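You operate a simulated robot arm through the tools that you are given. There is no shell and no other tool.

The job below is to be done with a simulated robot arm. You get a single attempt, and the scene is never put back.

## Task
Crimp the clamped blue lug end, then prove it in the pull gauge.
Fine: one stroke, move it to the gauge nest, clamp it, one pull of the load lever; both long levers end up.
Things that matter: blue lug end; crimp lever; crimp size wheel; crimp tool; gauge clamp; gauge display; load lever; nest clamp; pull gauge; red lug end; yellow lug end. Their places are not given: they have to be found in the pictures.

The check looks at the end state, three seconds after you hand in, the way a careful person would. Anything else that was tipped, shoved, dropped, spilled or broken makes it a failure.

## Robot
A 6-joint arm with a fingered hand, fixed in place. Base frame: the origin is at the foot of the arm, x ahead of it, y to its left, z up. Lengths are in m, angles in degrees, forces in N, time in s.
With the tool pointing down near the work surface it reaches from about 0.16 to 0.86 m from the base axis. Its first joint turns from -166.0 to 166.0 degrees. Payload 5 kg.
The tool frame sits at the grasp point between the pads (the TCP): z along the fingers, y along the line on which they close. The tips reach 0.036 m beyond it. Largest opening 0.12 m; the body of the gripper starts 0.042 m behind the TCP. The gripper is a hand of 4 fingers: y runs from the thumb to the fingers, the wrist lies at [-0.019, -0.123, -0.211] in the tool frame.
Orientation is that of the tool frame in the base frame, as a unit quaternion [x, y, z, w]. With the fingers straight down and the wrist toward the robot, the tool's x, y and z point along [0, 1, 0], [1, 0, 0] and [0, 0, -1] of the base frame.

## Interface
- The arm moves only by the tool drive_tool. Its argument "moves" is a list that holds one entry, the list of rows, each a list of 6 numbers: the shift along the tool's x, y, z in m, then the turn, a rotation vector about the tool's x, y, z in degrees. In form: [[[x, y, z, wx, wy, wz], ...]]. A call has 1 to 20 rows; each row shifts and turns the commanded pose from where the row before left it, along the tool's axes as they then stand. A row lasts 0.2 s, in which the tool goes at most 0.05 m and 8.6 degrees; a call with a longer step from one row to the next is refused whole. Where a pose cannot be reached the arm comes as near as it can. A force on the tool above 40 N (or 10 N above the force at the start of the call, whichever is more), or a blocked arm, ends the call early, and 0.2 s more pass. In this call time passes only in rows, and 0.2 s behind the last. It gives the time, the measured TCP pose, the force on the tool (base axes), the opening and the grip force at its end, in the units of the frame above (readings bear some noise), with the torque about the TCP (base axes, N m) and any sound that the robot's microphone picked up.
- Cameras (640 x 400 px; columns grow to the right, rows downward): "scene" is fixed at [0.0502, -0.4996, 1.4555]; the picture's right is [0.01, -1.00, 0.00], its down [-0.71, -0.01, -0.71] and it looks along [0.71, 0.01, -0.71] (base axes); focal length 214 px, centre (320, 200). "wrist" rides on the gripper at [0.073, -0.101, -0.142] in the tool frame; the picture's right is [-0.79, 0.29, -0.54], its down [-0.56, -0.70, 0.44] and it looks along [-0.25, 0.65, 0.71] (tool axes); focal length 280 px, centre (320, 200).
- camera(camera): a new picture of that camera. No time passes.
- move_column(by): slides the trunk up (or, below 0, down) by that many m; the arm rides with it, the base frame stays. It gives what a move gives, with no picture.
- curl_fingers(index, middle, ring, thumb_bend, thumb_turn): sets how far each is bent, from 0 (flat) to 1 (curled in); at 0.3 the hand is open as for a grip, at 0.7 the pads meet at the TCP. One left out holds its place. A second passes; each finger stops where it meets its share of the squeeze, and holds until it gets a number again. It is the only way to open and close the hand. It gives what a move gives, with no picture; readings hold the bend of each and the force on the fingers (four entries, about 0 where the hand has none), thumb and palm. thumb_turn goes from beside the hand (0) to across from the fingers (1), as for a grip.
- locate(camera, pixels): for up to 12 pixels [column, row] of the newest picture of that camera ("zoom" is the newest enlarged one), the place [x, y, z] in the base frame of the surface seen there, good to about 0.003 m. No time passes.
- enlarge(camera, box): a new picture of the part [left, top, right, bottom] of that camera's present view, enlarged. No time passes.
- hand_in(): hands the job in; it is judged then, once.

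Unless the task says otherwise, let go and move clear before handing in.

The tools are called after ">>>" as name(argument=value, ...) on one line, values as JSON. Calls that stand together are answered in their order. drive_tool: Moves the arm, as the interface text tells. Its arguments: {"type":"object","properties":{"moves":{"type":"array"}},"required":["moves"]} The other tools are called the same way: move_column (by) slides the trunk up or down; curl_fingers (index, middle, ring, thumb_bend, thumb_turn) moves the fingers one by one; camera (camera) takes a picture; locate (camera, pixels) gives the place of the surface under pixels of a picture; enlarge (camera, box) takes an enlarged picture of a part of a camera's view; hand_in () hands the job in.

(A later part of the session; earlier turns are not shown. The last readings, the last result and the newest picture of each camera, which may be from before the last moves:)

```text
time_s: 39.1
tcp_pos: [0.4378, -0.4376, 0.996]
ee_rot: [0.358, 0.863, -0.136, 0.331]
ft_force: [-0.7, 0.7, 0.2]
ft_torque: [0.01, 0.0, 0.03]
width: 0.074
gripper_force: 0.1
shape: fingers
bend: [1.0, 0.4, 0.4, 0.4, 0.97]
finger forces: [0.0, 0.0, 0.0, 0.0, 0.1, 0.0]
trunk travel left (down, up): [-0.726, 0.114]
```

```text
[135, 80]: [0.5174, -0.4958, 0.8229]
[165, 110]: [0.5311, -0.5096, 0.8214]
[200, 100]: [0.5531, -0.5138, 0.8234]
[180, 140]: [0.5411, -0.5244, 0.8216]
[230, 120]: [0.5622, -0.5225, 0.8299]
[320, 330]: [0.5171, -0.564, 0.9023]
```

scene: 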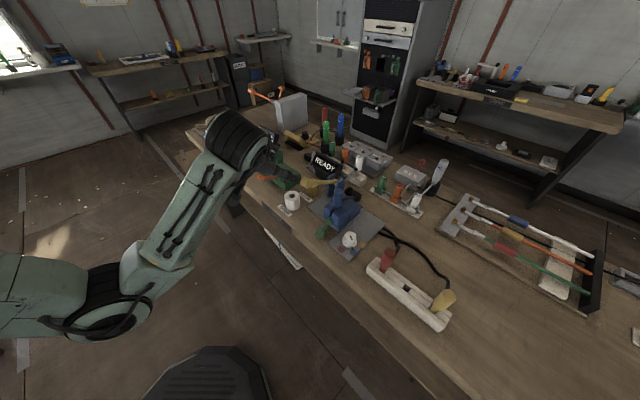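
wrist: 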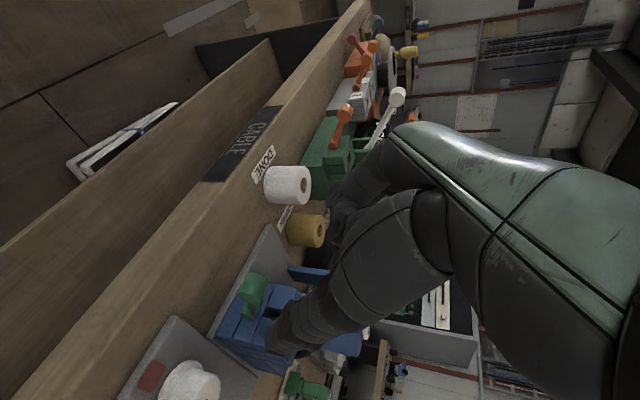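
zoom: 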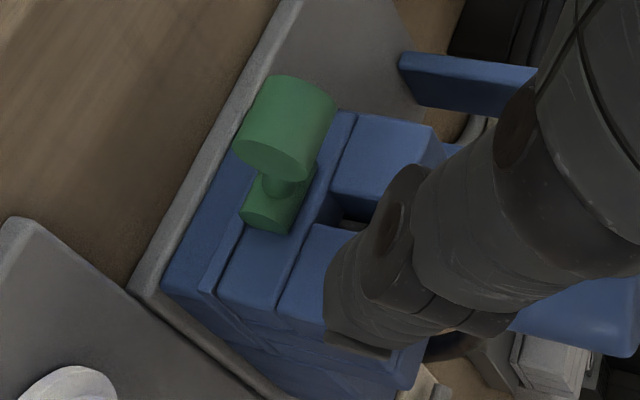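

The clamp knob is at about 31° up (top z 0.911), matching the gauge clamp's open angle, so the nest is open. I'll rise, straighten the hand to vertical with closing direction along +x, and view the lug and its cable.

>>> drive_tool(moves=[[[-0.0251, 0, -0.0279, 0, 0, 0], [-0.0251, 0, -0.0279, 0, 0, 0], [-0.0251, 0, -0.0279, 0, 0, 0], [-0.0251, 0, -0.0279, 0, 0, 0], [0, 0, 0, 0, 8.4, 0], [0, 0, 0, 0, 8.4, 0], [0, 0, 0, 0, 8.4, 0], [0, 0, 0, 0, 8.4, 0], [0, 0, 0, 0, 8.4, 0], [0, 0, 0, 0, 0, 7.5], [0, 0, 0, 0, 0, 7.5], [0, 0, 0, 0, 0, 7.5], [0, 0, 0, 0, 0, 7.5], [0, 0, 0, 0, 0, 7.5], [0, 0, 0, 0, 0, 7.5]]])

>>> curl_fingers(index=0.42, middle=0.42, ring=0.42, thumb_bend=0.42)

>>> camera(camera="wrist")

>>> enlarge(camera="scene", box=[320, 175, 384, 235])

>>> locate(camera="zoom", pixels=[[300, 150], [320, 140], [345, 130], [380, 130], [250, 60], [250, 100], [250, 160], [255, 200]])

```text
time_s: 42.3
tcp_pos: [0.4955, -0.4725, 1.0922]
ee_rot: [0.708, 0.706, 0.002, -0.001]
ft_force: [-0.2, 0.1, 0.3]
ft_torque: [0.01, 0.01, -0.01]
width: 0.0743
gripper_force: 0.1
shape: fingers
bend: [1.0, 0.4, 0.4, 0.4, 0.98]
finger forces: [0.0, 0.0, 0.1, 0.1, 0.0, 0.0]
out of reach, approached as far as the arm can: row 6, 7, 8, 9
trunk travel left (down, up): [-0.726, 0.114]
```

```text
time_s: 43.3
tcp_pos: [0.4958, -0.4724, 1.0914]
ee_rot: [0.708, 0.706, 0.002, 0.0]
ft_force: [0.9, 0.2, -0.1]
ft_torque: [0.01, -0.02, 0.01]
width: 0.0884
gripper_force: 0.1
shape: fingers
bend: [0.42, 0.42, 0.42, 0.42, 0.98]
finger forces: [0.0, 0.0, 0.0, 0.0, 0.0, 0.1]
trunk travel left (down, up): [-0.726, 0.114]
```

```text
taken
```

wrist: 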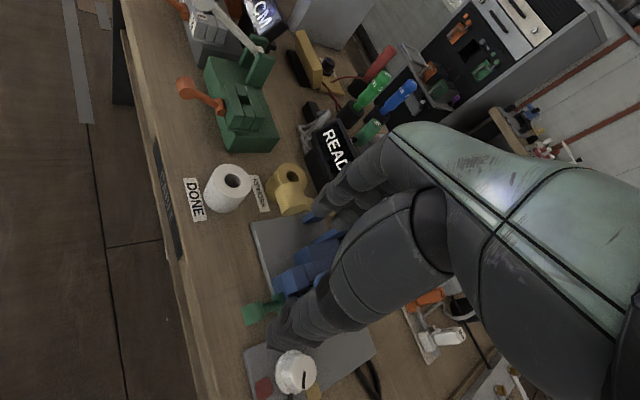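

```text
6.67 times, centred on (352, 205) of scene
```

zoom: 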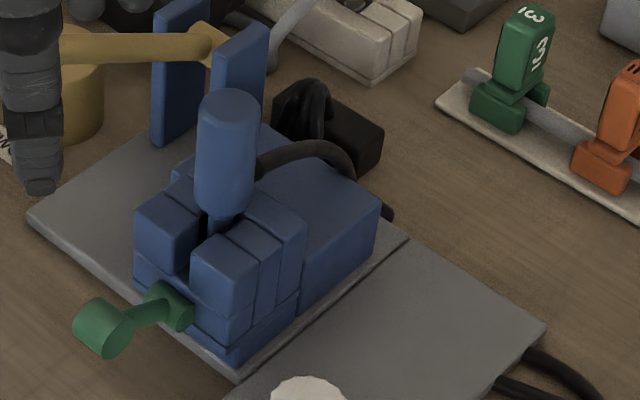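

```text
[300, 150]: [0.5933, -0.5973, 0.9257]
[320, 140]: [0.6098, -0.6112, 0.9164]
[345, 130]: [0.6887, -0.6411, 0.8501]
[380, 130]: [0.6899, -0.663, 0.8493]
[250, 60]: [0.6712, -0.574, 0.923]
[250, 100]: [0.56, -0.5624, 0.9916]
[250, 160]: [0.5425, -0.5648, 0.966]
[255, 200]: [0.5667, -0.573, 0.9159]
```

The cable leaves the handle low, near z 0.93, so I'll grip high on the handle. I'll get the handle's axis from several surface points.

>>> locate(camera="zoom", pixels=[[227, 103], [208, 105], [246, 105], [227, 95], [227, 115], [203, 160], [227, 160], [245, 160], [227, 190], [222, 225]])

>>> drive_tool(moves=[[[0, 0, 0.001, 0, 0, 0]]])

```text
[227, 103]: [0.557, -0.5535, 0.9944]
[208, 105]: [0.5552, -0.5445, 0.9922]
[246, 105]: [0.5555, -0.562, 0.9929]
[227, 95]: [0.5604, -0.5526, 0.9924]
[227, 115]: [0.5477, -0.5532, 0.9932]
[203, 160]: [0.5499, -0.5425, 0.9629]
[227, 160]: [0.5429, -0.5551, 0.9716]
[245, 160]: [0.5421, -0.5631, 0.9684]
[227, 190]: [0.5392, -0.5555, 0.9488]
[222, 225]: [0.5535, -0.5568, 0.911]
```

```text
time_s: 43.7
tcp_pos: [0.4962, -0.4734, 1.0895]
ee_rot: [0.708, 0.707, 0.002, -0.001]
ft_force: [-0.1, -0.6, 0.5]
ft_torque: [-0.02, -0.01, 0.04]
width: 0.0886
gripper_force: 0.1
shape: fingers
bend: [0.42, 0.42, 0.42, 0.42, 0.98]
finger forces: [0.1, 0.1, 0.1, 0.0, 0.0, 0.0]
trunk travel left (down, up): [-0.726, 0.114]
```

The handle's axis is about (0.5555,-0.5535), radius ~0.014. I'll move above it and descend partway.

>>> drive_tool(moves=[[[-0.0267, 0.0198, 0, 0, 0, 0], [-0.0267, 0.0198, 0, 0, 0, 0], [-0.0267, 0.0198, 0, 0, 0, 0], [0, 0, 0.02, 0, 0, 0], [0, 0, 0.02, 0, 0, 0], [0, 0, 0.01, 0, 0, 0]]])

>>> camera(camera="wrist")

>>> enlarge(camera="wrist", box=[220, 180, 400, 380])

>>> enlarge(camera="scene", box=[300, 140, 390, 240])

```text
time_s: 45.1
tcp_pos: [0.5552, -0.5528, 1.0392]
ee_rot: [0.707, 0.707, 0.002, -0.002]
ft_force: [-1.5, 0.0, 0.0]
ft_torque: [-0.01, -0.01, -0.01]
width: 0.0881
gripper_force: 0.1
shape: fingers
bend: [0.42, 0.42, 0.42, 0.42, 0.98]
finger forces: [0.0, 0.1, 0.0, 0.0, 0.0, 0.0]
trunk travel left (down, up): [-0.726, 0.114]
```

```text
taken
```

wrist: 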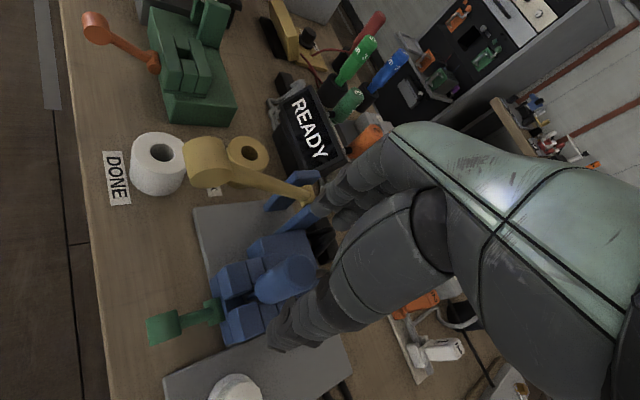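

```text
2.00 times, centred on (310, 280) of wrist
```

zoom: 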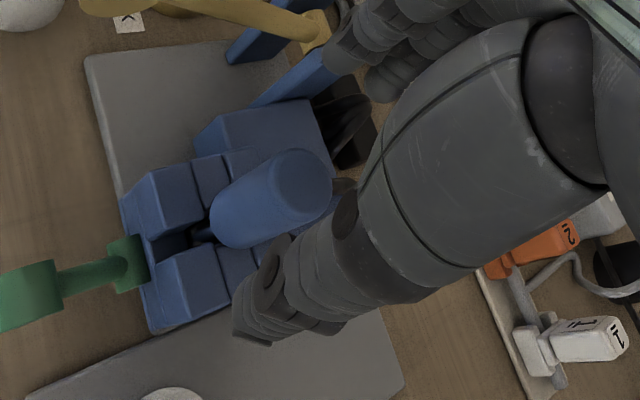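

```text
4.00 times, centred on (345, 190) of scene
```

zoom: 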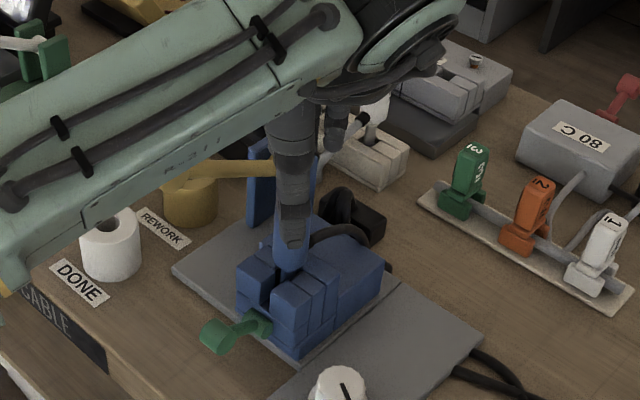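

The handle's top is on the finger axis (wrist zoom 300,180 vs expected 305,175). I'll descend to grip height z≈0.98.

>>> drive_tool(moves=[[[0, 0, 0.015, 0, 0, 0], [0, 0, 0.015, 0, 0, 0], [0, 0, 0.015, 0, 0, 0], [0, 0, 0.013, 0, 0, 0]]])

>>> enlarge(camera="wrist", box=[220, 180, 400, 380])

```text
time_s: 46.1
tcp_pos: [0.5548, -0.5528, 0.9797]
ee_rot: [0.708, 0.706, 0.003, -0.001]
ft_force: [0.1, -0.1, 0.5]
ft_torque: [-0.04, 0.01, -0.01]
width: 0.0883
gripper_force: 0.3
shape: fingers
bend: [0.42, 0.42, 0.42, 0.42, 0.98]
finger forces: [0.1, 0.0, 0.0, 0.1, 0.0, 0.0]
trunk travel left (down, up): [-0.726, 0.114]
```

```text
2.00 times, centred on (310, 280) of wrist
```

zoom: 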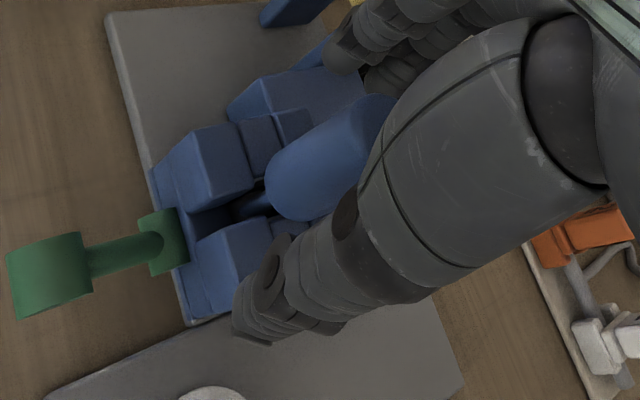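

The handle stands between thumb and fingers. I'll close on it.

>>> curl_fingers(index=0.68, middle=0.68, ring=0.68, thumb_bend=0.66)

>>> enlarge(camera="wrist", box=[220, 180, 400, 380])

```text
time_s: 47.1
tcp_pos: [0.5545, -0.5525, 0.9815]
ee_rot: [0.707, 0.707, 0.002, 0.0]
ft_force: [-0.2, -1.0, -0.5]
ft_torque: [-0.01, 0.0, -0.01]
width: 0.0242
gripper_force: 4.9
shape: fingers
bend: [0.65, 0.66, 0.68, 0.63, 0.97]
finger forces: [2.2, 2.4, 0.1, 0.0, 4.6, 0.0]
trunk travel left (down, up): [-0.726, 0.114]
```

```text
2.00 times, centred on (310, 280) of wrist
```

zoom: 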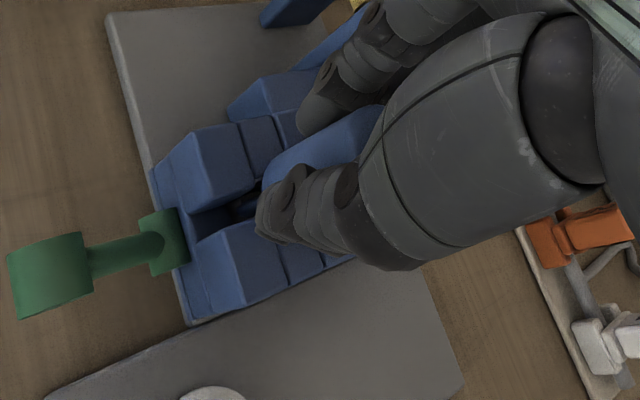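

The handle is held with 4.9 N by thumb, index and middle. I'll squeeze a little more before lifting.

>>> curl_fingers(index=0.76, middle=0.76, ring=0.74, thumb_bend=0.74)

>>> drive_tool(moves=[[[0, 0, -0.01, 0, 0, 0], [0, 0, -0.015, 0, 0, 0]]])

>>> enlarge(camera="scene", box=[300, 160, 390, 240])

>>> enlarge(camera="wrist", box=[220, 180, 400, 380])

```text
time_s: 48.1
tcp_pos: [0.5538, -0.5534, 0.9807]
ee_rot: [0.708, 0.706, 0.002, 0.0]
ft_force: [-0.4, -1.1, -0.4]
ft_torque: [-0.03, 0.07, -0.01]
width: 0.0218
gripper_force: 17.5
shape: fingers
bend: [0.72, 0.67, 0.74, 0.64, 0.95]
finger forces: [8.7, 9.3, 0.1, 0.0, 16.5, 0.0]
trunk travel left (down, up): [-0.726, 0.114]
```

```text
time_s: 48.7
tcp_pos: [0.5562, -0.5526, 1.0084]
ee_rot: [0.708, 0.706, 0.002, -0.002]
ft_force: [0.7, -0.9, -2.0]
ft_torque: [-0.06, 0.07, 0.0]
width: 0.0219
gripper_force: 18.0
shape: fingers
bend: [0.72, 0.67, 0.74, 0.64, 0.95]
finger forces: [8.8, 9.9, 0.1, 0.0, 16.5, 0.0]
trunk travel left (down, up): [-0.726, 0.114]
```

```text
5.00 times, centred on (345, 200) of scene
```

zoom: 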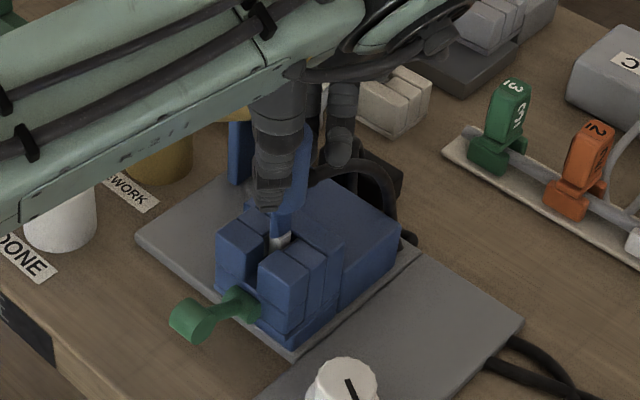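

```text
2.00 times, centred on (310, 280) of wrist
```

zoom: 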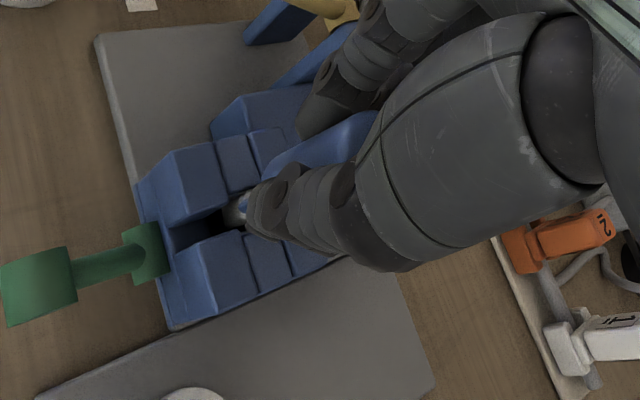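

The lug lifts out cleanly (metal tongue visible at wrist zoom 237,210). I'll lift it to clear the lever before moving over.

>>> drive_tool(moves=[[[0, 0, -0.025, 0, 0, 0], [0, 0, -0.03, 0, 0, 0], [0, 0, -0.03, 0, 0, 0], [0, 0, -0.03, 0, 0, 0]]])

>>> camera(camera="scene")

>>> enlarge(camera="scene", box=[290, 130, 390, 240])

>>> enlarge(camera="wrist", box=[220, 180, 400, 380])

```text
time_s: 49.7
tcp_pos: [0.5549, -0.5536, 1.123]
ee_rot: [0.707, 0.707, 0.001, -0.001]
ft_force: [-0.5, 0.2, -0.8]
ft_torque: [0.01, 0.0, 0.03]
width: 0.0214
gripper_force: 17.5
shape: fingers
bend: [0.72, 0.67, 0.74, 0.64, 0.95]
finger forces: [9.5, 9.2, 0.1, 0.0, 16.6, 0.1]
trunk travel left (down, up): [-0.726, 0.114]
```

```text
taken
```

scene: 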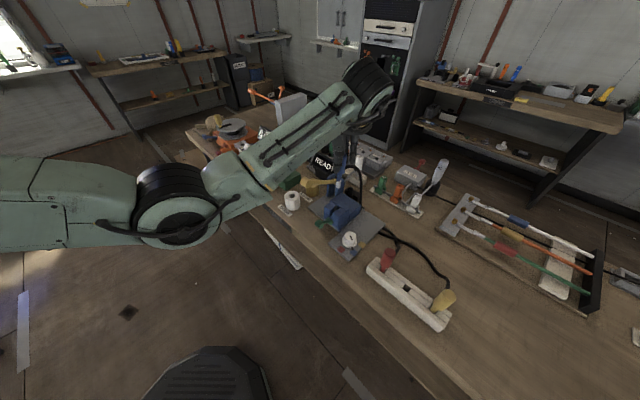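

```text
3.64 times, centred on (340, 185) of scene
```

zoom: 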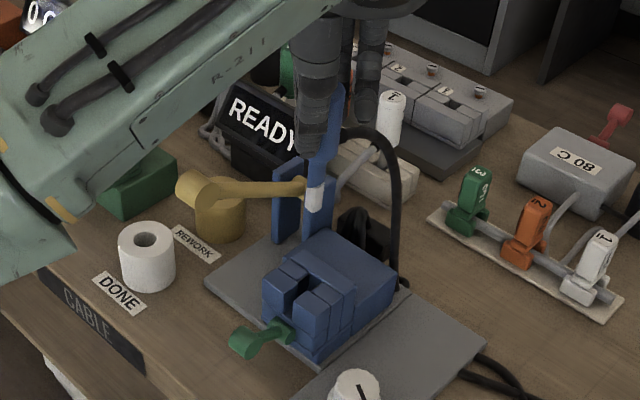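

```text
2.00 times, centred on (310, 280) of wrist
```

zoom: 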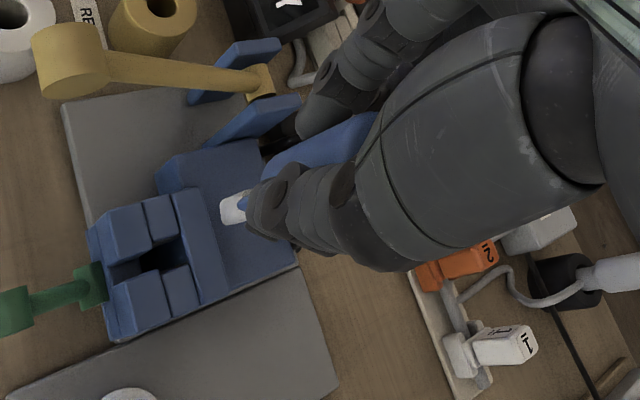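

The lug hangs free with its metal tip at scene zoom (315,205). I'll locate the tip to know its length and lean.

>>> enlarge(camera="scene", box=[305, 155, 355, 205])

>>> locate(camera="scene", pixels=[[338, 193], [339, 187], [340, 180], [342, 172], [338, 195]])

>>> locate(camera="wrist", pixels=[[265, 286], [268, 284], [262, 288], [300, 252], [320, 242]])

```text
8.00 times, centred on (330, 180) of scene
```

zoom: 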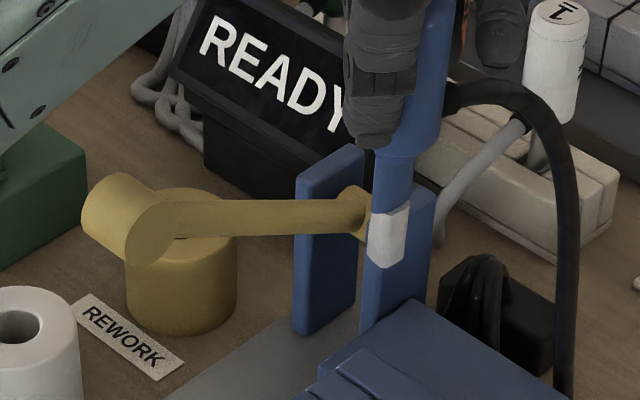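

```text
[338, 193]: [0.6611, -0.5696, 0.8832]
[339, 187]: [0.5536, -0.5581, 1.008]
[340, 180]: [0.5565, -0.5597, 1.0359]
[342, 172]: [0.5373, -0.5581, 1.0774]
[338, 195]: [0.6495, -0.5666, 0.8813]
```

```text
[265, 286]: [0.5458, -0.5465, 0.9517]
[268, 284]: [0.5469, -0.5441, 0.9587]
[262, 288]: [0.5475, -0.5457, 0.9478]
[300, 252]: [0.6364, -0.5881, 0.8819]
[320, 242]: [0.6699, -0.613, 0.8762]
```

The lug's tip is about 0.123 m below the TCP, so it seats roughly 0.058 m deep. I'll take a fresh wrist picture to measure both holes by the same view for the hole-to-hole vector.

>>> camera(camera="wrist")

>>> enlarge(camera="wrist", box=[190, 260, 270, 350])

>>> enlarge(camera="wrist", box=[130, 0, 258, 120])

```text
taken
```

wrist: 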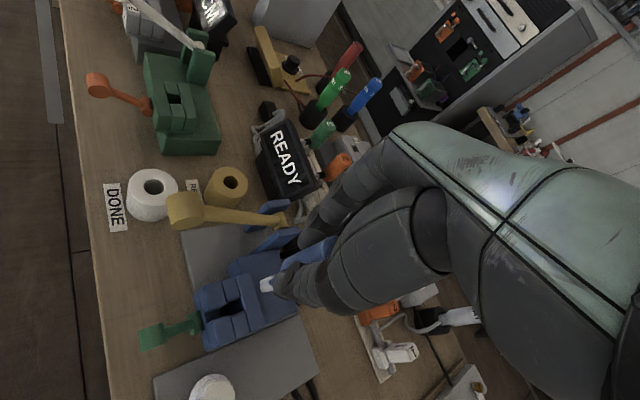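

```text
4.44 times, centred on (230, 305) of wrist
```

zoom: 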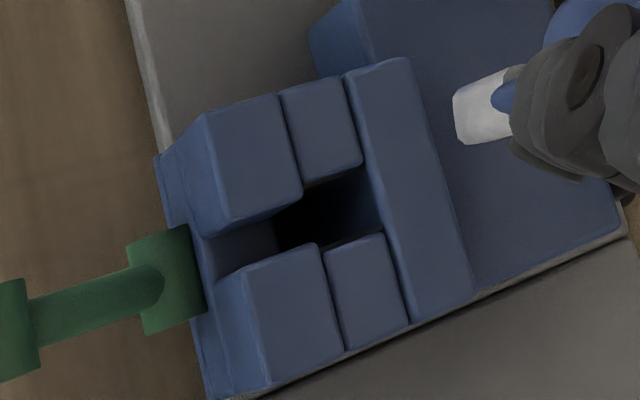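

```text
3.33 times, centred on (194, 60) of wrist
```

zoom: 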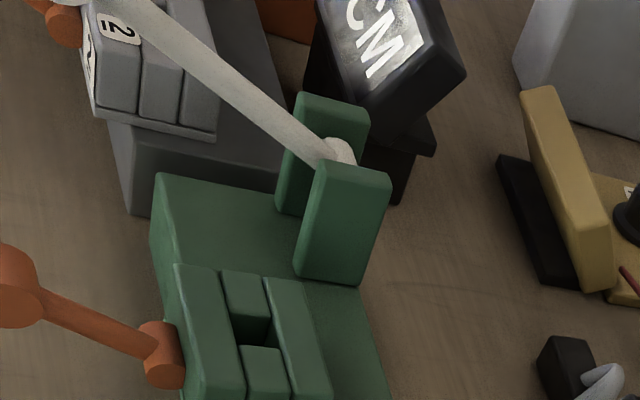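

The crimp nest's channel and the gauge's hole are both visible. I'll zoom tightly on the gauge hole and locate its rim.

>>> enlarge(camera="wrist", box=[145, 70, 225, 120])

>>> locate(camera="zoom", pixels=[[175, 95], [245, 95], [205, 200], [285, 205], [200, 80], [215, 100], [240, 210], [240, 225], [150, 150], [295, 150], [180, 150], [275, 150]])

```text
8.00 times, centred on (185, 95) of wrist
```

zoom: 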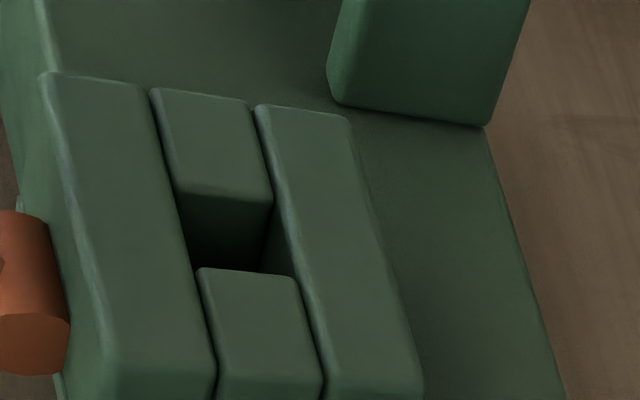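

```text
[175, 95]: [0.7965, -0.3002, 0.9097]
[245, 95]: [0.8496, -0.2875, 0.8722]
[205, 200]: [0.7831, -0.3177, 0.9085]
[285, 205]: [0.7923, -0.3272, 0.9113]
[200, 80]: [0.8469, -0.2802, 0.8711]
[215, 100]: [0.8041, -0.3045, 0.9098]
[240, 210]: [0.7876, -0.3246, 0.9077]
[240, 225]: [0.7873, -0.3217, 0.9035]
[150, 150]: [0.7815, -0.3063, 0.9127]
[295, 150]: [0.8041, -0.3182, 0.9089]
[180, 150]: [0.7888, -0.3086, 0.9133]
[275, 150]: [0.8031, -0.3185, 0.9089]
```

I'll locate the four rims of the hole: edges of the two fillers and the two bars.

>>> locate(camera="zoom", pixels=[[220, 182], [190, 180], [255, 185], [220, 277], [250, 280], [285, 283], [168, 200], [176, 235], [186, 270], [282, 200], [292, 235], [300, 262]])

```text
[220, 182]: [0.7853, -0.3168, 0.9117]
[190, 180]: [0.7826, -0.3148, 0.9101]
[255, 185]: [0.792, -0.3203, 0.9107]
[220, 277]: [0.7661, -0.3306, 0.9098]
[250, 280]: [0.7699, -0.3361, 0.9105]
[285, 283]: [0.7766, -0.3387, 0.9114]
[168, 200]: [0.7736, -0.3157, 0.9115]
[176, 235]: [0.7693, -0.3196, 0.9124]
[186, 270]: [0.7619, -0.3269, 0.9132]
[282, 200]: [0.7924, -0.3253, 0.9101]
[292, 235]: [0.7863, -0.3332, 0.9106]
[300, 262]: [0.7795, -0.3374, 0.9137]
```

The gauge hole's centre is about (0.7775,-0.3257), roughly 20 mm wide, against a 15 mm tip. I'll rise 20 mm more and carry the lug over it.

>>> drive_tool(moves=[[[0, 0, -0.02, 0, 0, 0], [0.02275, 0.0222, 0, 0, 0, 0], [0.02275, 0.0222, 0, 0, 0, 0], [0.02275, 0.0222, 0, 0, 0, 0], [0.02275, 0.0222, 0, 0, 0, 0], [0.02275, 0.0222, 0, 0, 0, 0], [0.02275, 0.0222, 0, 0, 0, 0], [0.02275, 0.0222, 0, 0, 0, 0], [0.02275, 0.0222, 0, 0, 0, 0], [0.02275, 0.0222, 0, 0, 0, 0], [0.02275, 0.0222, 0, 0, 0, 0]]])

>>> camera(camera="scene")

>>> camera(camera="wrist")

>>> enlarge(camera="wrist", box=[200, 200, 360, 340])

>>> enlarge(camera="scene", box=[240, 110, 320, 200])

```text
time_s: 52.1
tcp_pos: [0.7782, -0.3235, 1.1425]
ee_rot: [0.707, 0.707, 0.001, -0.001]
ft_force: [0.9, -1.0, -1.2]
ft_torque: [-0.02, -0.02, 0.0]
width: 0.0216
gripper_force: 17.9
shape: fingers
bend: [0.72, 0.67, 0.74, 0.64, 0.95]
finger forces: [9.8, 9.2, 0.0, 0.1, 16.5, 0.0]
trunk travel left (down, up): [-0.726, 0.114]
```

```text
taken
```

scene: 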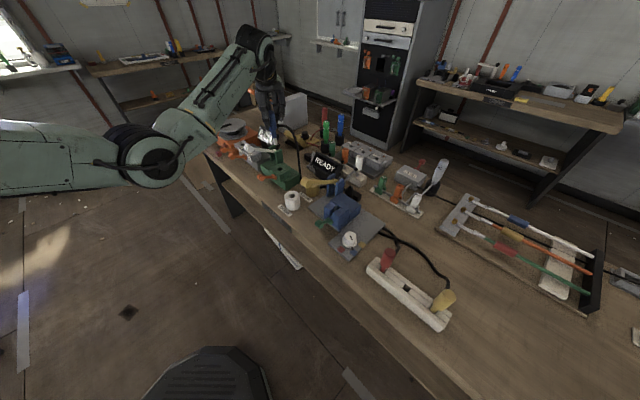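

```text
taken
```

wrist: 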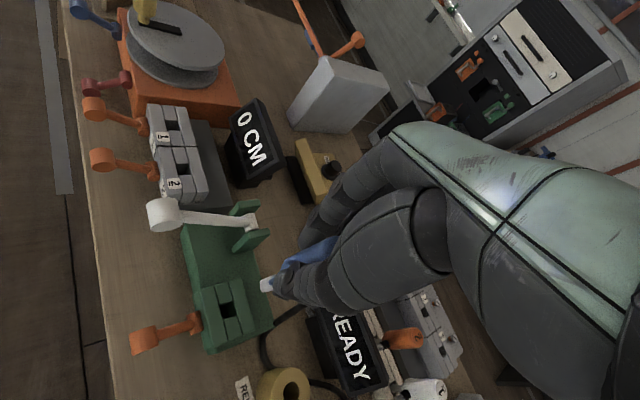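

```text
2.86 times, centred on (280, 270) of wrist
```

zoom: 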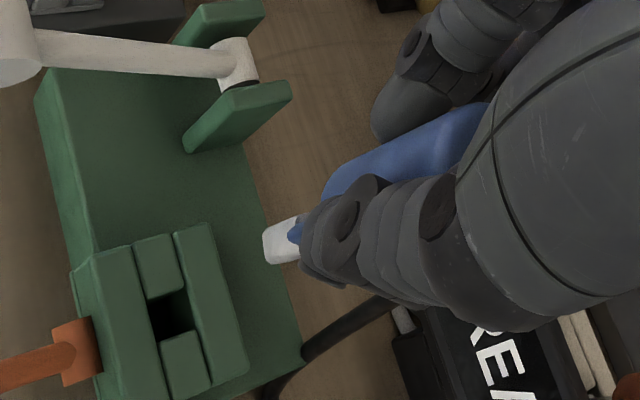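

```text
4.44 times, centred on (280, 155) of scene
```

zoom: 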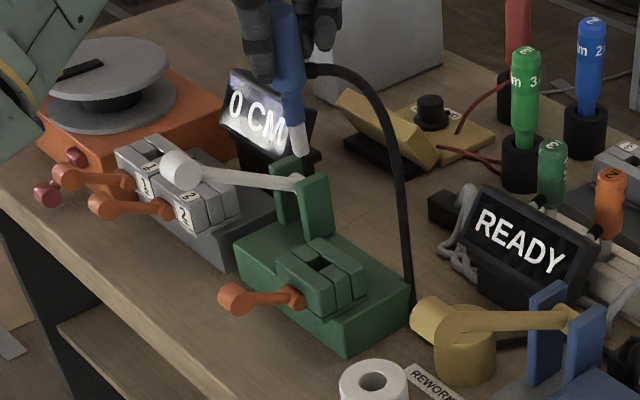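

The hand is over the gauge, and the wrist view puts the hole about 1.5 mm in -x and 2.5 mm in -y of the TCP axis. I'll locate the lug's tip and the hole rim in fresh views.

>>> enlarge(camera="scene", box=[255, 110, 305, 190])

>>> locate(camera="zoom", pixels=[[300, 50], [330, 60], [315, 20], [310, 90], [325, 90]])

>>> enlarge(camera="scene", box=[265, 155, 297, 175])

>>> enlarge(camera="scene", box=[260, 115, 292, 147])

```text
5.00 times, centred on (280, 150) of scene
```

zoom: 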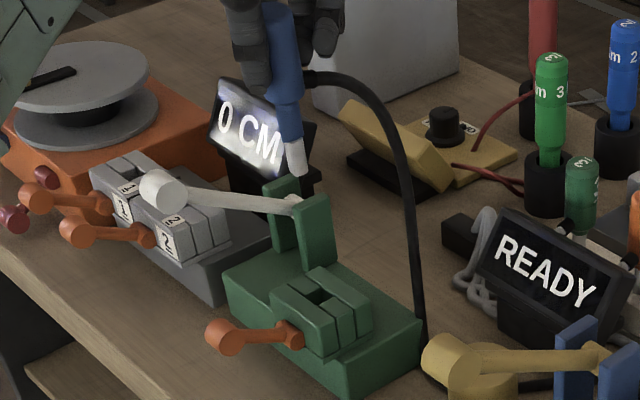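

```text
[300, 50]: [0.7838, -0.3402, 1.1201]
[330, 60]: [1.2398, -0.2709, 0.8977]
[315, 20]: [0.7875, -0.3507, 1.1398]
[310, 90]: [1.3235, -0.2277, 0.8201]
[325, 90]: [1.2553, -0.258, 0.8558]
```

```text
16.00 times, centred on (281, 165) of scene
```

zoom: 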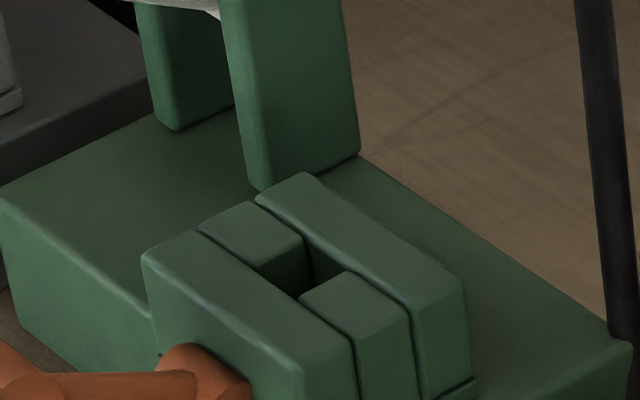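

```text
12.50 times, centred on (276, 131) of scene
```

zoom: 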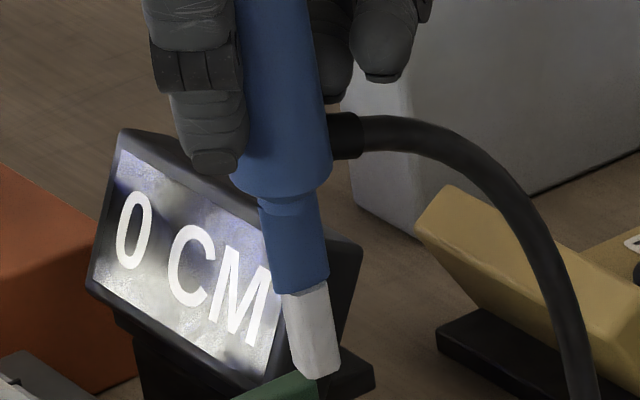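

The lug hangs vertical along the TCP axis. Readings are noisy at the millimetre level, so I'll take a few more before correcting.

>>> drive_tool(moves=[[[0, 0, 0, 0, 0, 0]]])

>>> drive_tool(moves=[[[0, 0, 0.03, 0, 0, 0], [0, 0, 0.03, 0, 0, 0]]])

>>> drive_tool(moves=[[[0, 0, 0, 0, 0, 0]]])

>>> enlarge(camera="scene", box=[260, 145, 300, 180])

>>> enlarge(camera="wrist", box=[200, 220, 320, 340])

```text
time_s: 52.5
tcp_pos: [0.7769, -0.324, 1.1438]
ee_rot: [0.707, 0.707, 0.0, -0.002]
ft_force: [0.3, -0.4, -0.6]
ft_torque: [0.01, -0.02, 0.01]
width: 0.0217
gripper_force: 17.9
shape: fingers
bend: [0.72, 0.67, 0.74, 0.64, 0.95]
finger forces: [9.8, 9.3, 0.0, 0.0, 16.5, 0.0]
trunk travel left (down, up): [-0.726, 0.114]
```

```text
time_s: 53.1
tcp_pos: [0.7798, -0.3259, 1.0824]
ee_rot: [0.707, 0.708, 0.002, -0.001]
ft_force: [0.3, 0.0, 0.0]
ft_torque: [0.01, -0.03, -0.01]
width: 0.0215
gripper_force: 17.3
shape: fingers
bend: [0.72, 0.67, 0.74, 0.64, 0.95]
finger forces: [9.7, 9.3, 0.0, 0.0, 16.5, 0.0]
trunk travel left (down, up): [-0.726, 0.114]
```

```text
time_s: 53.5
tcp_pos: [0.78, -0.3245, 1.0828]
ee_rot: [0.707, 0.707, 0.002, -0.001]
ft_force: [0.8, 1.0, -0.2]
ft_torque: [0.01, -0.01, 0.01]
width: 0.0216
gripper_force: 17.7
shape: fingers
bend: [0.72, 0.67, 0.74, 0.64, 0.95]
finger forces: [9.8, 9.4, 0.1, 0.1, 16.4, 0.0]
trunk travel left (down, up): [-0.726, 0.114]
```

```text
11.43 times, centred on (280, 162) of scene
```

zoom: 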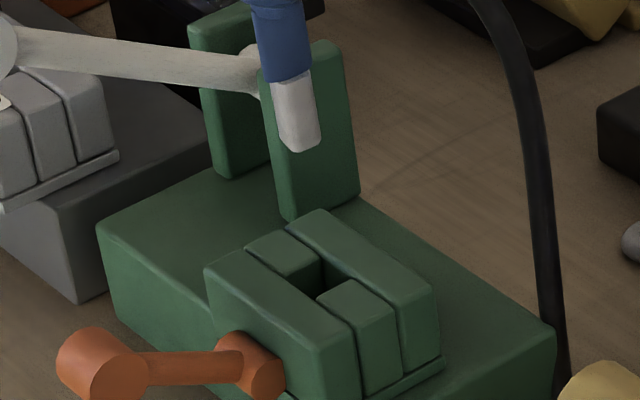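

```text
3.33 times, centred on (260, 280) of wrist
```

zoom: 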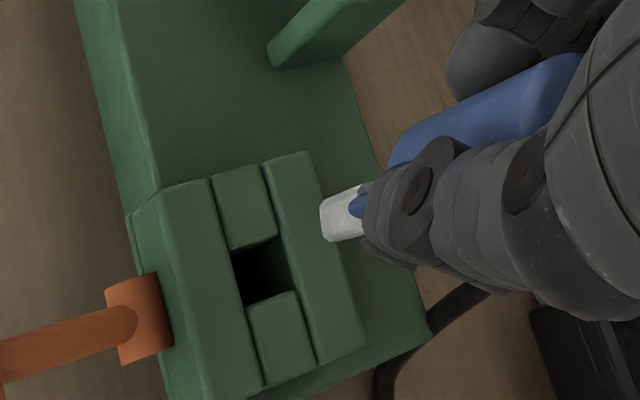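

The lug tip seems a few mm off the hole toward +x. I'll shift by (-2.5,-1) mm and lower the tip to just above the rim, where the comparison is direct.

>>> drive_tool(moves=[[[-0.0008, -0.0025, 0.015, 0, 0, 0], [0, 0, 0.02, 0, 0, 0]]])

>>> enlarge(camera="scene", box=[265, 150, 297, 178])

>>> enlarge(camera="wrist", box=[220, 230, 300, 320])

```text
time_s: 54.1
tcp_pos: [0.7771, -0.3257, 1.0473]
ee_rot: [0.707, 0.707, 0.001, 0.0]
ft_force: [0.0, 0.1, -0.7]
ft_torque: [0.01, 0.01, 0.04]
width: 0.0213
gripper_force: 17.9
shape: fingers
bend: [0.72, 0.67, 0.74, 0.64, 0.95]
finger forces: [9.8, 9.3, 0.0, 0.0, 16.4, 0.0]
trunk travel left (down, up): [-0.726, 0.114]
```

```text
14.29 times, centred on (281, 164) of scene
```

zoom: 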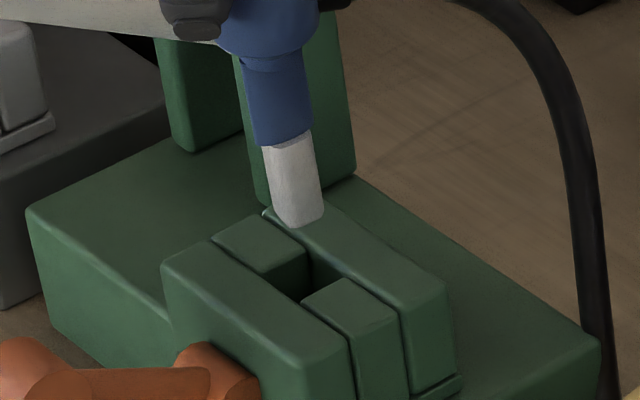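

```text
4.44 times, centred on (260, 275) of wrist
```

zoom: 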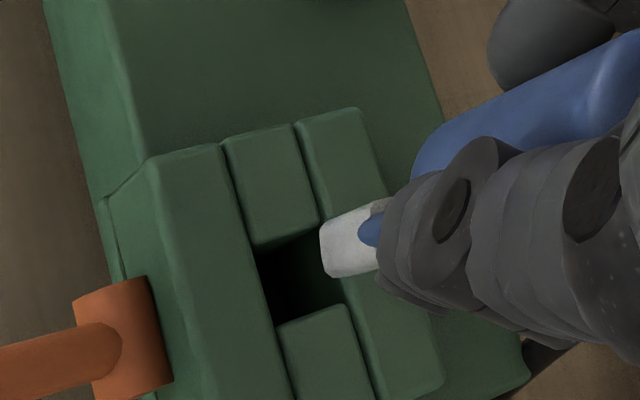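

The tip is now 15–20 mm above the rim and nearly in line with the hole (scene zoom tip 298,213; hole 306,277). I'll lower 12 mm with a small -x correction and compare again.

>>> drive_tool(moves=[[[0.0005, -0.0015, 0.006, 0, 0, 0], [0, 0, 0.006, 0, 0, 0]]])

>>> enlarge(camera="scene", box=[269, 156, 293, 176])

>>> enlarge(camera="wrist", box=[230, 250, 294, 320])

```text
time_s: 54.7
tcp_pos: [0.7739, -0.3244, 1.0352]
ee_rot: [0.708, 0.707, 0.002, -0.002]
ft_force: [0.5, -1.1, -1.9]
ft_torque: [0.02, 0.05, 0.0]
width: 0.0214
gripper_force: 17.9
shape: fingers
bend: [0.72, 0.67, 0.74, 0.64, 0.95]
finger forces: [9.8, 9.3, 0.0, 0.0, 16.5, 0.0]
trunk travel left (down, up): [-0.726, 0.114]
```

```text
16.00 times, centred on (281, 166) of scene
```

zoom: 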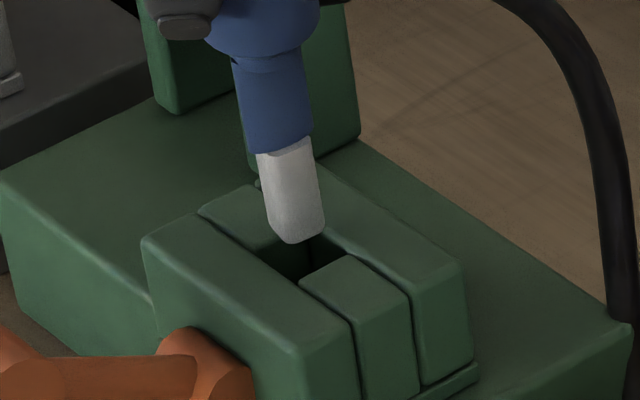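

```text
5.71 times, centred on (262, 285) of wrist
```

zoom: 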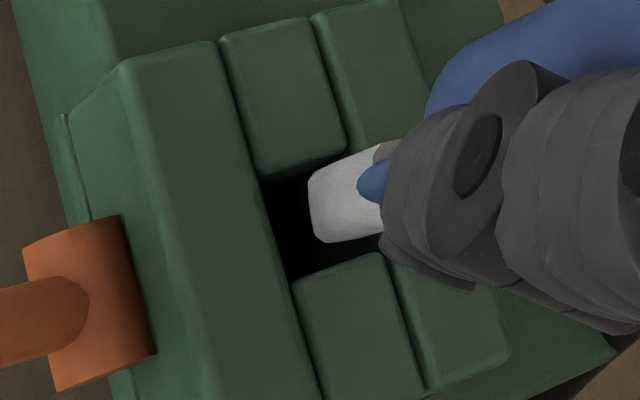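

Both views now agree within about 2 mm, and the hole has ~3 mm clearance around the tip. I'll shift 1 mm in -x and descend gently.

>>> drive_tool(moves=[[[0, -0.001, 0.003, 0, 0, 0], [0, 0, 0.004, 0, 0, 0], [0, 0, 0.004, 0, 0, 0], [0, 0, 0.004, 0, 0, 0]]])

>>> enlarge(camera="scene", box=[269, 156, 293, 176])

>>> enlarge(camera="wrist", box=[230, 250, 294, 320])

```text
time_s: 55.7
tcp_pos: [0.7732, -0.3248, 1.0204]
ee_rot: [0.707, 0.707, 0.001, -0.001]
ft_force: [-0.3, 0.8, -1.2]
ft_torque: [0.0, 0.0, 0.01]
width: 0.0212
gripper_force: 17.9
shape: fingers
bend: [0.72, 0.67, 0.74, 0.64, 0.95]
finger forces: [9.7, 9.3, 0.1, 0.0, 16.5, 0.0]
trunk travel left (down, up): [-0.726, 0.114]
```

```text
16.00 times, centred on (281, 166) of scene
```

zoom: 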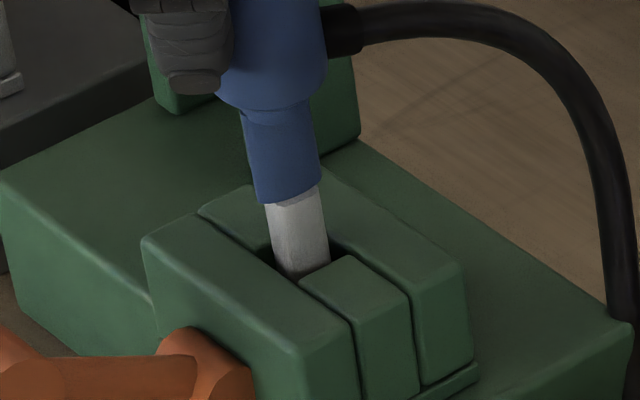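

```text
5.71 times, centred on (262, 285) of wrist
```

zoom: 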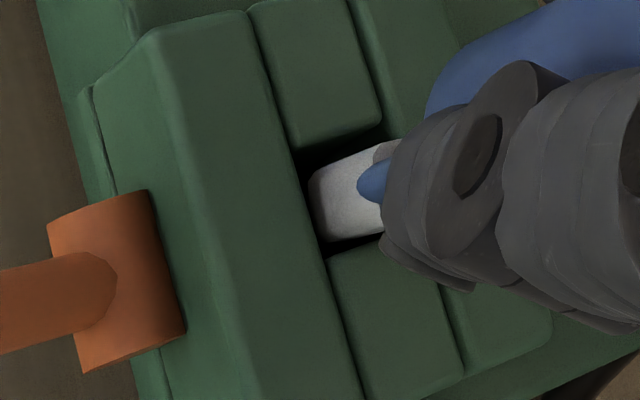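

The tip is in the hole with dark gaps on both sides. The blue neck is wider, so I'll lower until it's just above the rim and check its centring.

>>> drive_tool(moves=[[[0, 0, 0.005, 0, 0, 0], [0, 0, 0.005, 0, 0, 0], [0, 0, 0.004, 0, 0, 0]]])

>>> enlarge(camera="scene", box=[269, 156, 293, 176])

>>> enlarge(camera="wrist", box=[230, 240, 310, 300])

```text
time_s: 56.5
tcp_pos: [0.7727, -0.3248, 1.0064]
ee_rot: [0.708, 0.706, 0.002, -0.001]
ft_force: [0.4, -0.4, 0.0]
ft_torque: [0.03, 0.0, -0.01]
width: 0.0213
gripper_force: 17.5
shape: fingers
bend: [0.72, 0.67, 0.74, 0.64, 0.95]
finger forces: [10.3, 9.0, 0.0, 0.1, 16.5, 0.1]
trunk travel left (down, up): [-0.726, 0.114]
```

```text
16.00 times, centred on (281, 166) of scene
```

zoom: 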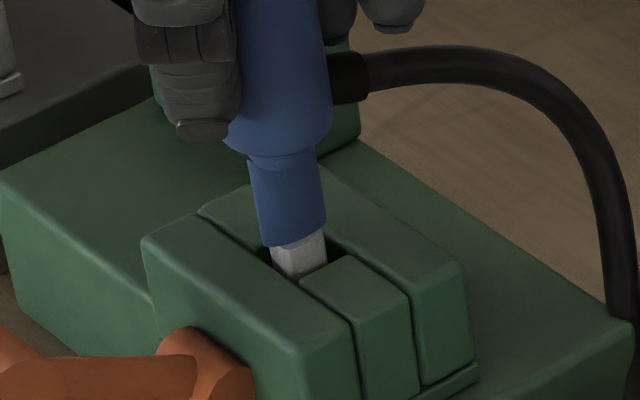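

```text
6.67 times, centred on (270, 270) of wrist
```

zoom: 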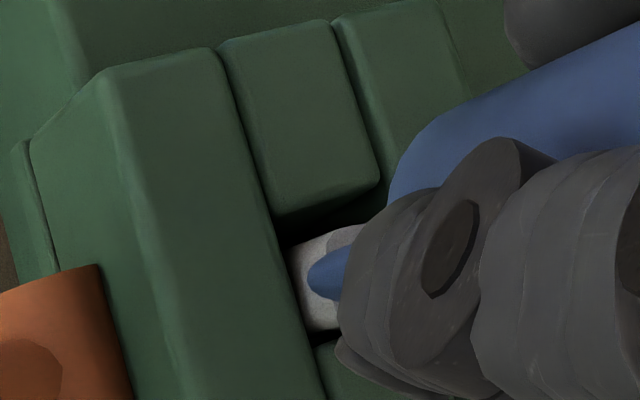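

The neck is just above the rim, and the lug sits slightly toward the lower filler. I'll shift about 0.7 mm toward +l and keep lowering in small steps, watching the forces.

>>> drive_tool(moves=[[[0.0005, 0.0007, 0.003, 0, 0, 0], [0, 0, 0.003, 0, 0, 0]]])

>>> drive_tool(moves=[[[0, 0, 0.002, 0, 0, 0], [0, 0, 0.002, 0, 0, 0]]])

>>> enlarge(camera="scene", box=[269, 156, 293, 176])

>>> enlarge(camera="wrist", box=[230, 240, 310, 300])

```text
time_s: 57.1
tcp_pos: [0.7739, -0.3242, 1.0016]
ee_rot: [0.707, 0.707, 0.002, -0.001]
ft_force: [0.4, 0.5, -1.0]
ft_torque: [-0.01, -0.01, 0.02]
width: 0.0211
gripper_force: 17.6
shape: fingers
bend: [0.72, 0.67, 0.74, 0.64, 0.95]
finger forces: [10.1, 9.4, 0.1, 0.0, 16.5, 0.1]
trunk travel left (down, up): [-0.726, 0.114]
```

```text
time_s: 57.7
tcp_pos: [0.7745, -0.3247, 0.9979]
ee_rot: [0.708, 0.706, 0.002, -0.001]
ft_force: [1.4, -0.2, -1.0]
ft_torque: [-0.01, -0.04, -0.01]
width: 0.0212
gripper_force: 18.5
shape: fingers
bend: [0.72, 0.67, 0.74, 0.64, 0.95]
finger forces: [10.3, 10.2, 0.1, 0.0, 16.5, 0.0]
trunk travel left (down, up): [-0.726, 0.114]
```

```text
16.00 times, centred on (281, 166) of scene
```

zoom: 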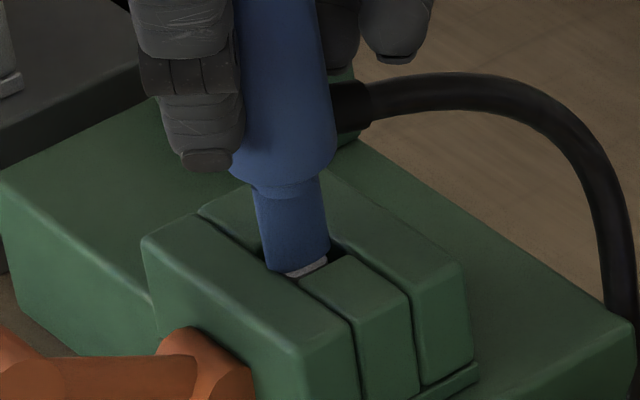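

```text
6.67 times, centred on (270, 270) of wrist
```

zoom: 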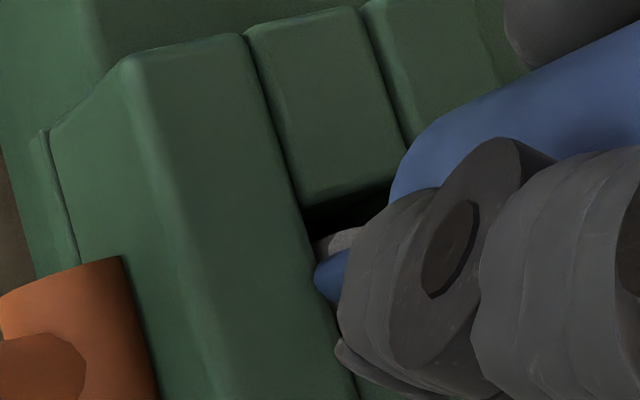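

The neck is entering with dark gaps on both sides and no contact force. I'll continue down in small steps.

>>> drive_tool(moves=[[[0, 0, 0.003, 0, 0, 0], [0, 0, 0.003, 0, 0, 0]]])

>>> drive_tool(moves=[[[0, 0, 0.003, 0, 0, 0], [0, 0, 0.003, 0, 0, 0]]])

>>> enlarge(camera="scene", box=[269, 156, 293, 176])

```text
time_s: 58.3
tcp_pos: [0.7742, -0.3243, 0.9929]
ee_rot: [0.707, 0.707, 0.003, 0.001]
ft_force: [1.4, 0.0, 8.3]
ft_torque: [0.01, -0.07, 0.05]
width: 0.021
gripper_force: 20.1
shape: fingers
bend: [0.72, 0.67, 0.74, 0.64, 0.95]
finger forces: [11.5, 11.8, 0.0, 0.0, 17.4, 0.1]
trunk travel left (down, up): [-0.726, 0.114]
```

```text
time_s: 58.9
tcp_pos: [0.7739, -0.3239, 0.9902]
ee_rot: [0.708, 0.706, 0.003, 0.003]
ft_force: [5.4, -1.5, 22.0]
ft_torque: [-0.24, -0.28, 0.0]
width: 0.0196
gripper_force: 25.5
shape: fingers
bend: [0.75, 0.72, 0.74, 0.65, 0.95]
finger forces: [14.1, 17.8, 0.0, 0.0, 19.2, 0.0]
trunk travel left (down, up): [-0.726, 0.114]
```

```text
16.00 times, centred on (281, 166) of scene
```

zoom: 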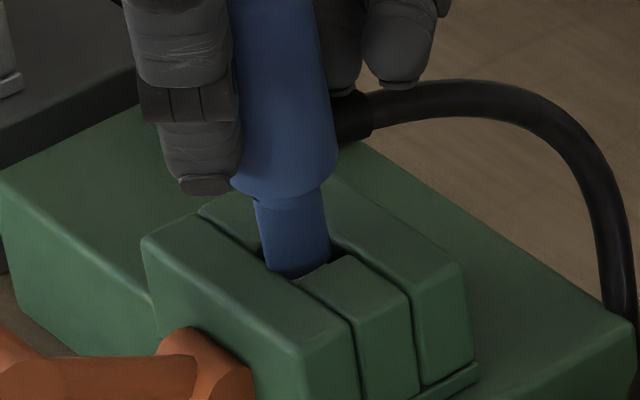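

The neck caught on the rim at z≈0.992, and the reaction (+5.4,-1.5) N says it sits on the front bar. I'll back up, shift 2 mm rearward (+x,-y) and retry.

>>> drive_tool(moves=[[[0, 0, -0.004, 0, 0, 0], [-0.0014, 0.0016, -0.002, 0, 0, 0]]])

>>> drive_tool(moves=[[[0, 0, 0.003, 0, 0, 0], [0, 0, 0.003, 0, 0, 0]]])

>>> drive_tool(moves=[[[0, 0, 0.003, 0, 0, 0]]])

>>> enlarge(camera="scene", box=[269, 156, 293, 176])

```text
time_s: 59.5
tcp_pos: [0.7738, -0.3253, 0.9888]
ee_rot: [0.707, 0.707, 0.002, -0.003]
ft_force: [4.3, 0.2, 11.3]
ft_torque: [-0.18, -0.4, 0.02]
width: 0.0197
gripper_force: 22.9
shape: fingers
bend: [0.75, 0.72, 0.74, 0.65, 0.95]
finger forces: [13.3, 14.5, 0.0, 0.0, 18.4, 0.0]
trunk travel left (down, up): [-0.726, 0.114]
```

```text
time_s: 60.1
tcp_pos: [0.7758, -0.325, 0.9896]
ee_rot: [0.708, 0.707, 0.003, 0.002]
ft_force: [3.8, 1.0, 22.7]
ft_torque: [-0.06, -0.23, 0.0]
width: 0.0193
gripper_force: 24.8
shape: fingers
bend: [0.75, 0.72, 0.74, 0.65, 0.95]
finger forces: [13.7, 15.2, 0.0, 0.0, 19.4, 0.2]
trunk travel left (down, up): [-0.726, 0.114]
```

```text
time_s: 60.5
tcp_pos: [0.7739, -0.3239, 0.9877]
ee_rot: [0.708, 0.707, 0.003, 0.004]
ft_force: [5.4, 1.4, 29.4]
ft_torque: [-0.08, -0.28, -0.07]
width: 0.0191
gripper_force: 26.7
shape: fingers
bend: [0.75, 0.72, 0.74, 0.65, 0.94]
finger forces: [16.9, 16.1, 0.0, 0.0, 19.7, 0.1]
trunk travel left (down, up): [-0.726, 0.114]
```

```text
16.00 times, centred on (281, 166) of scene
```

zoom: 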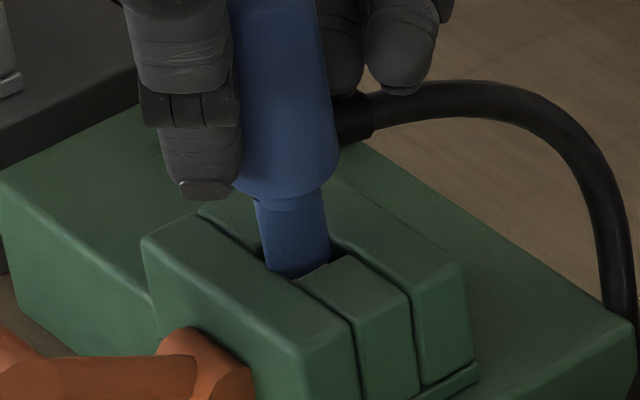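

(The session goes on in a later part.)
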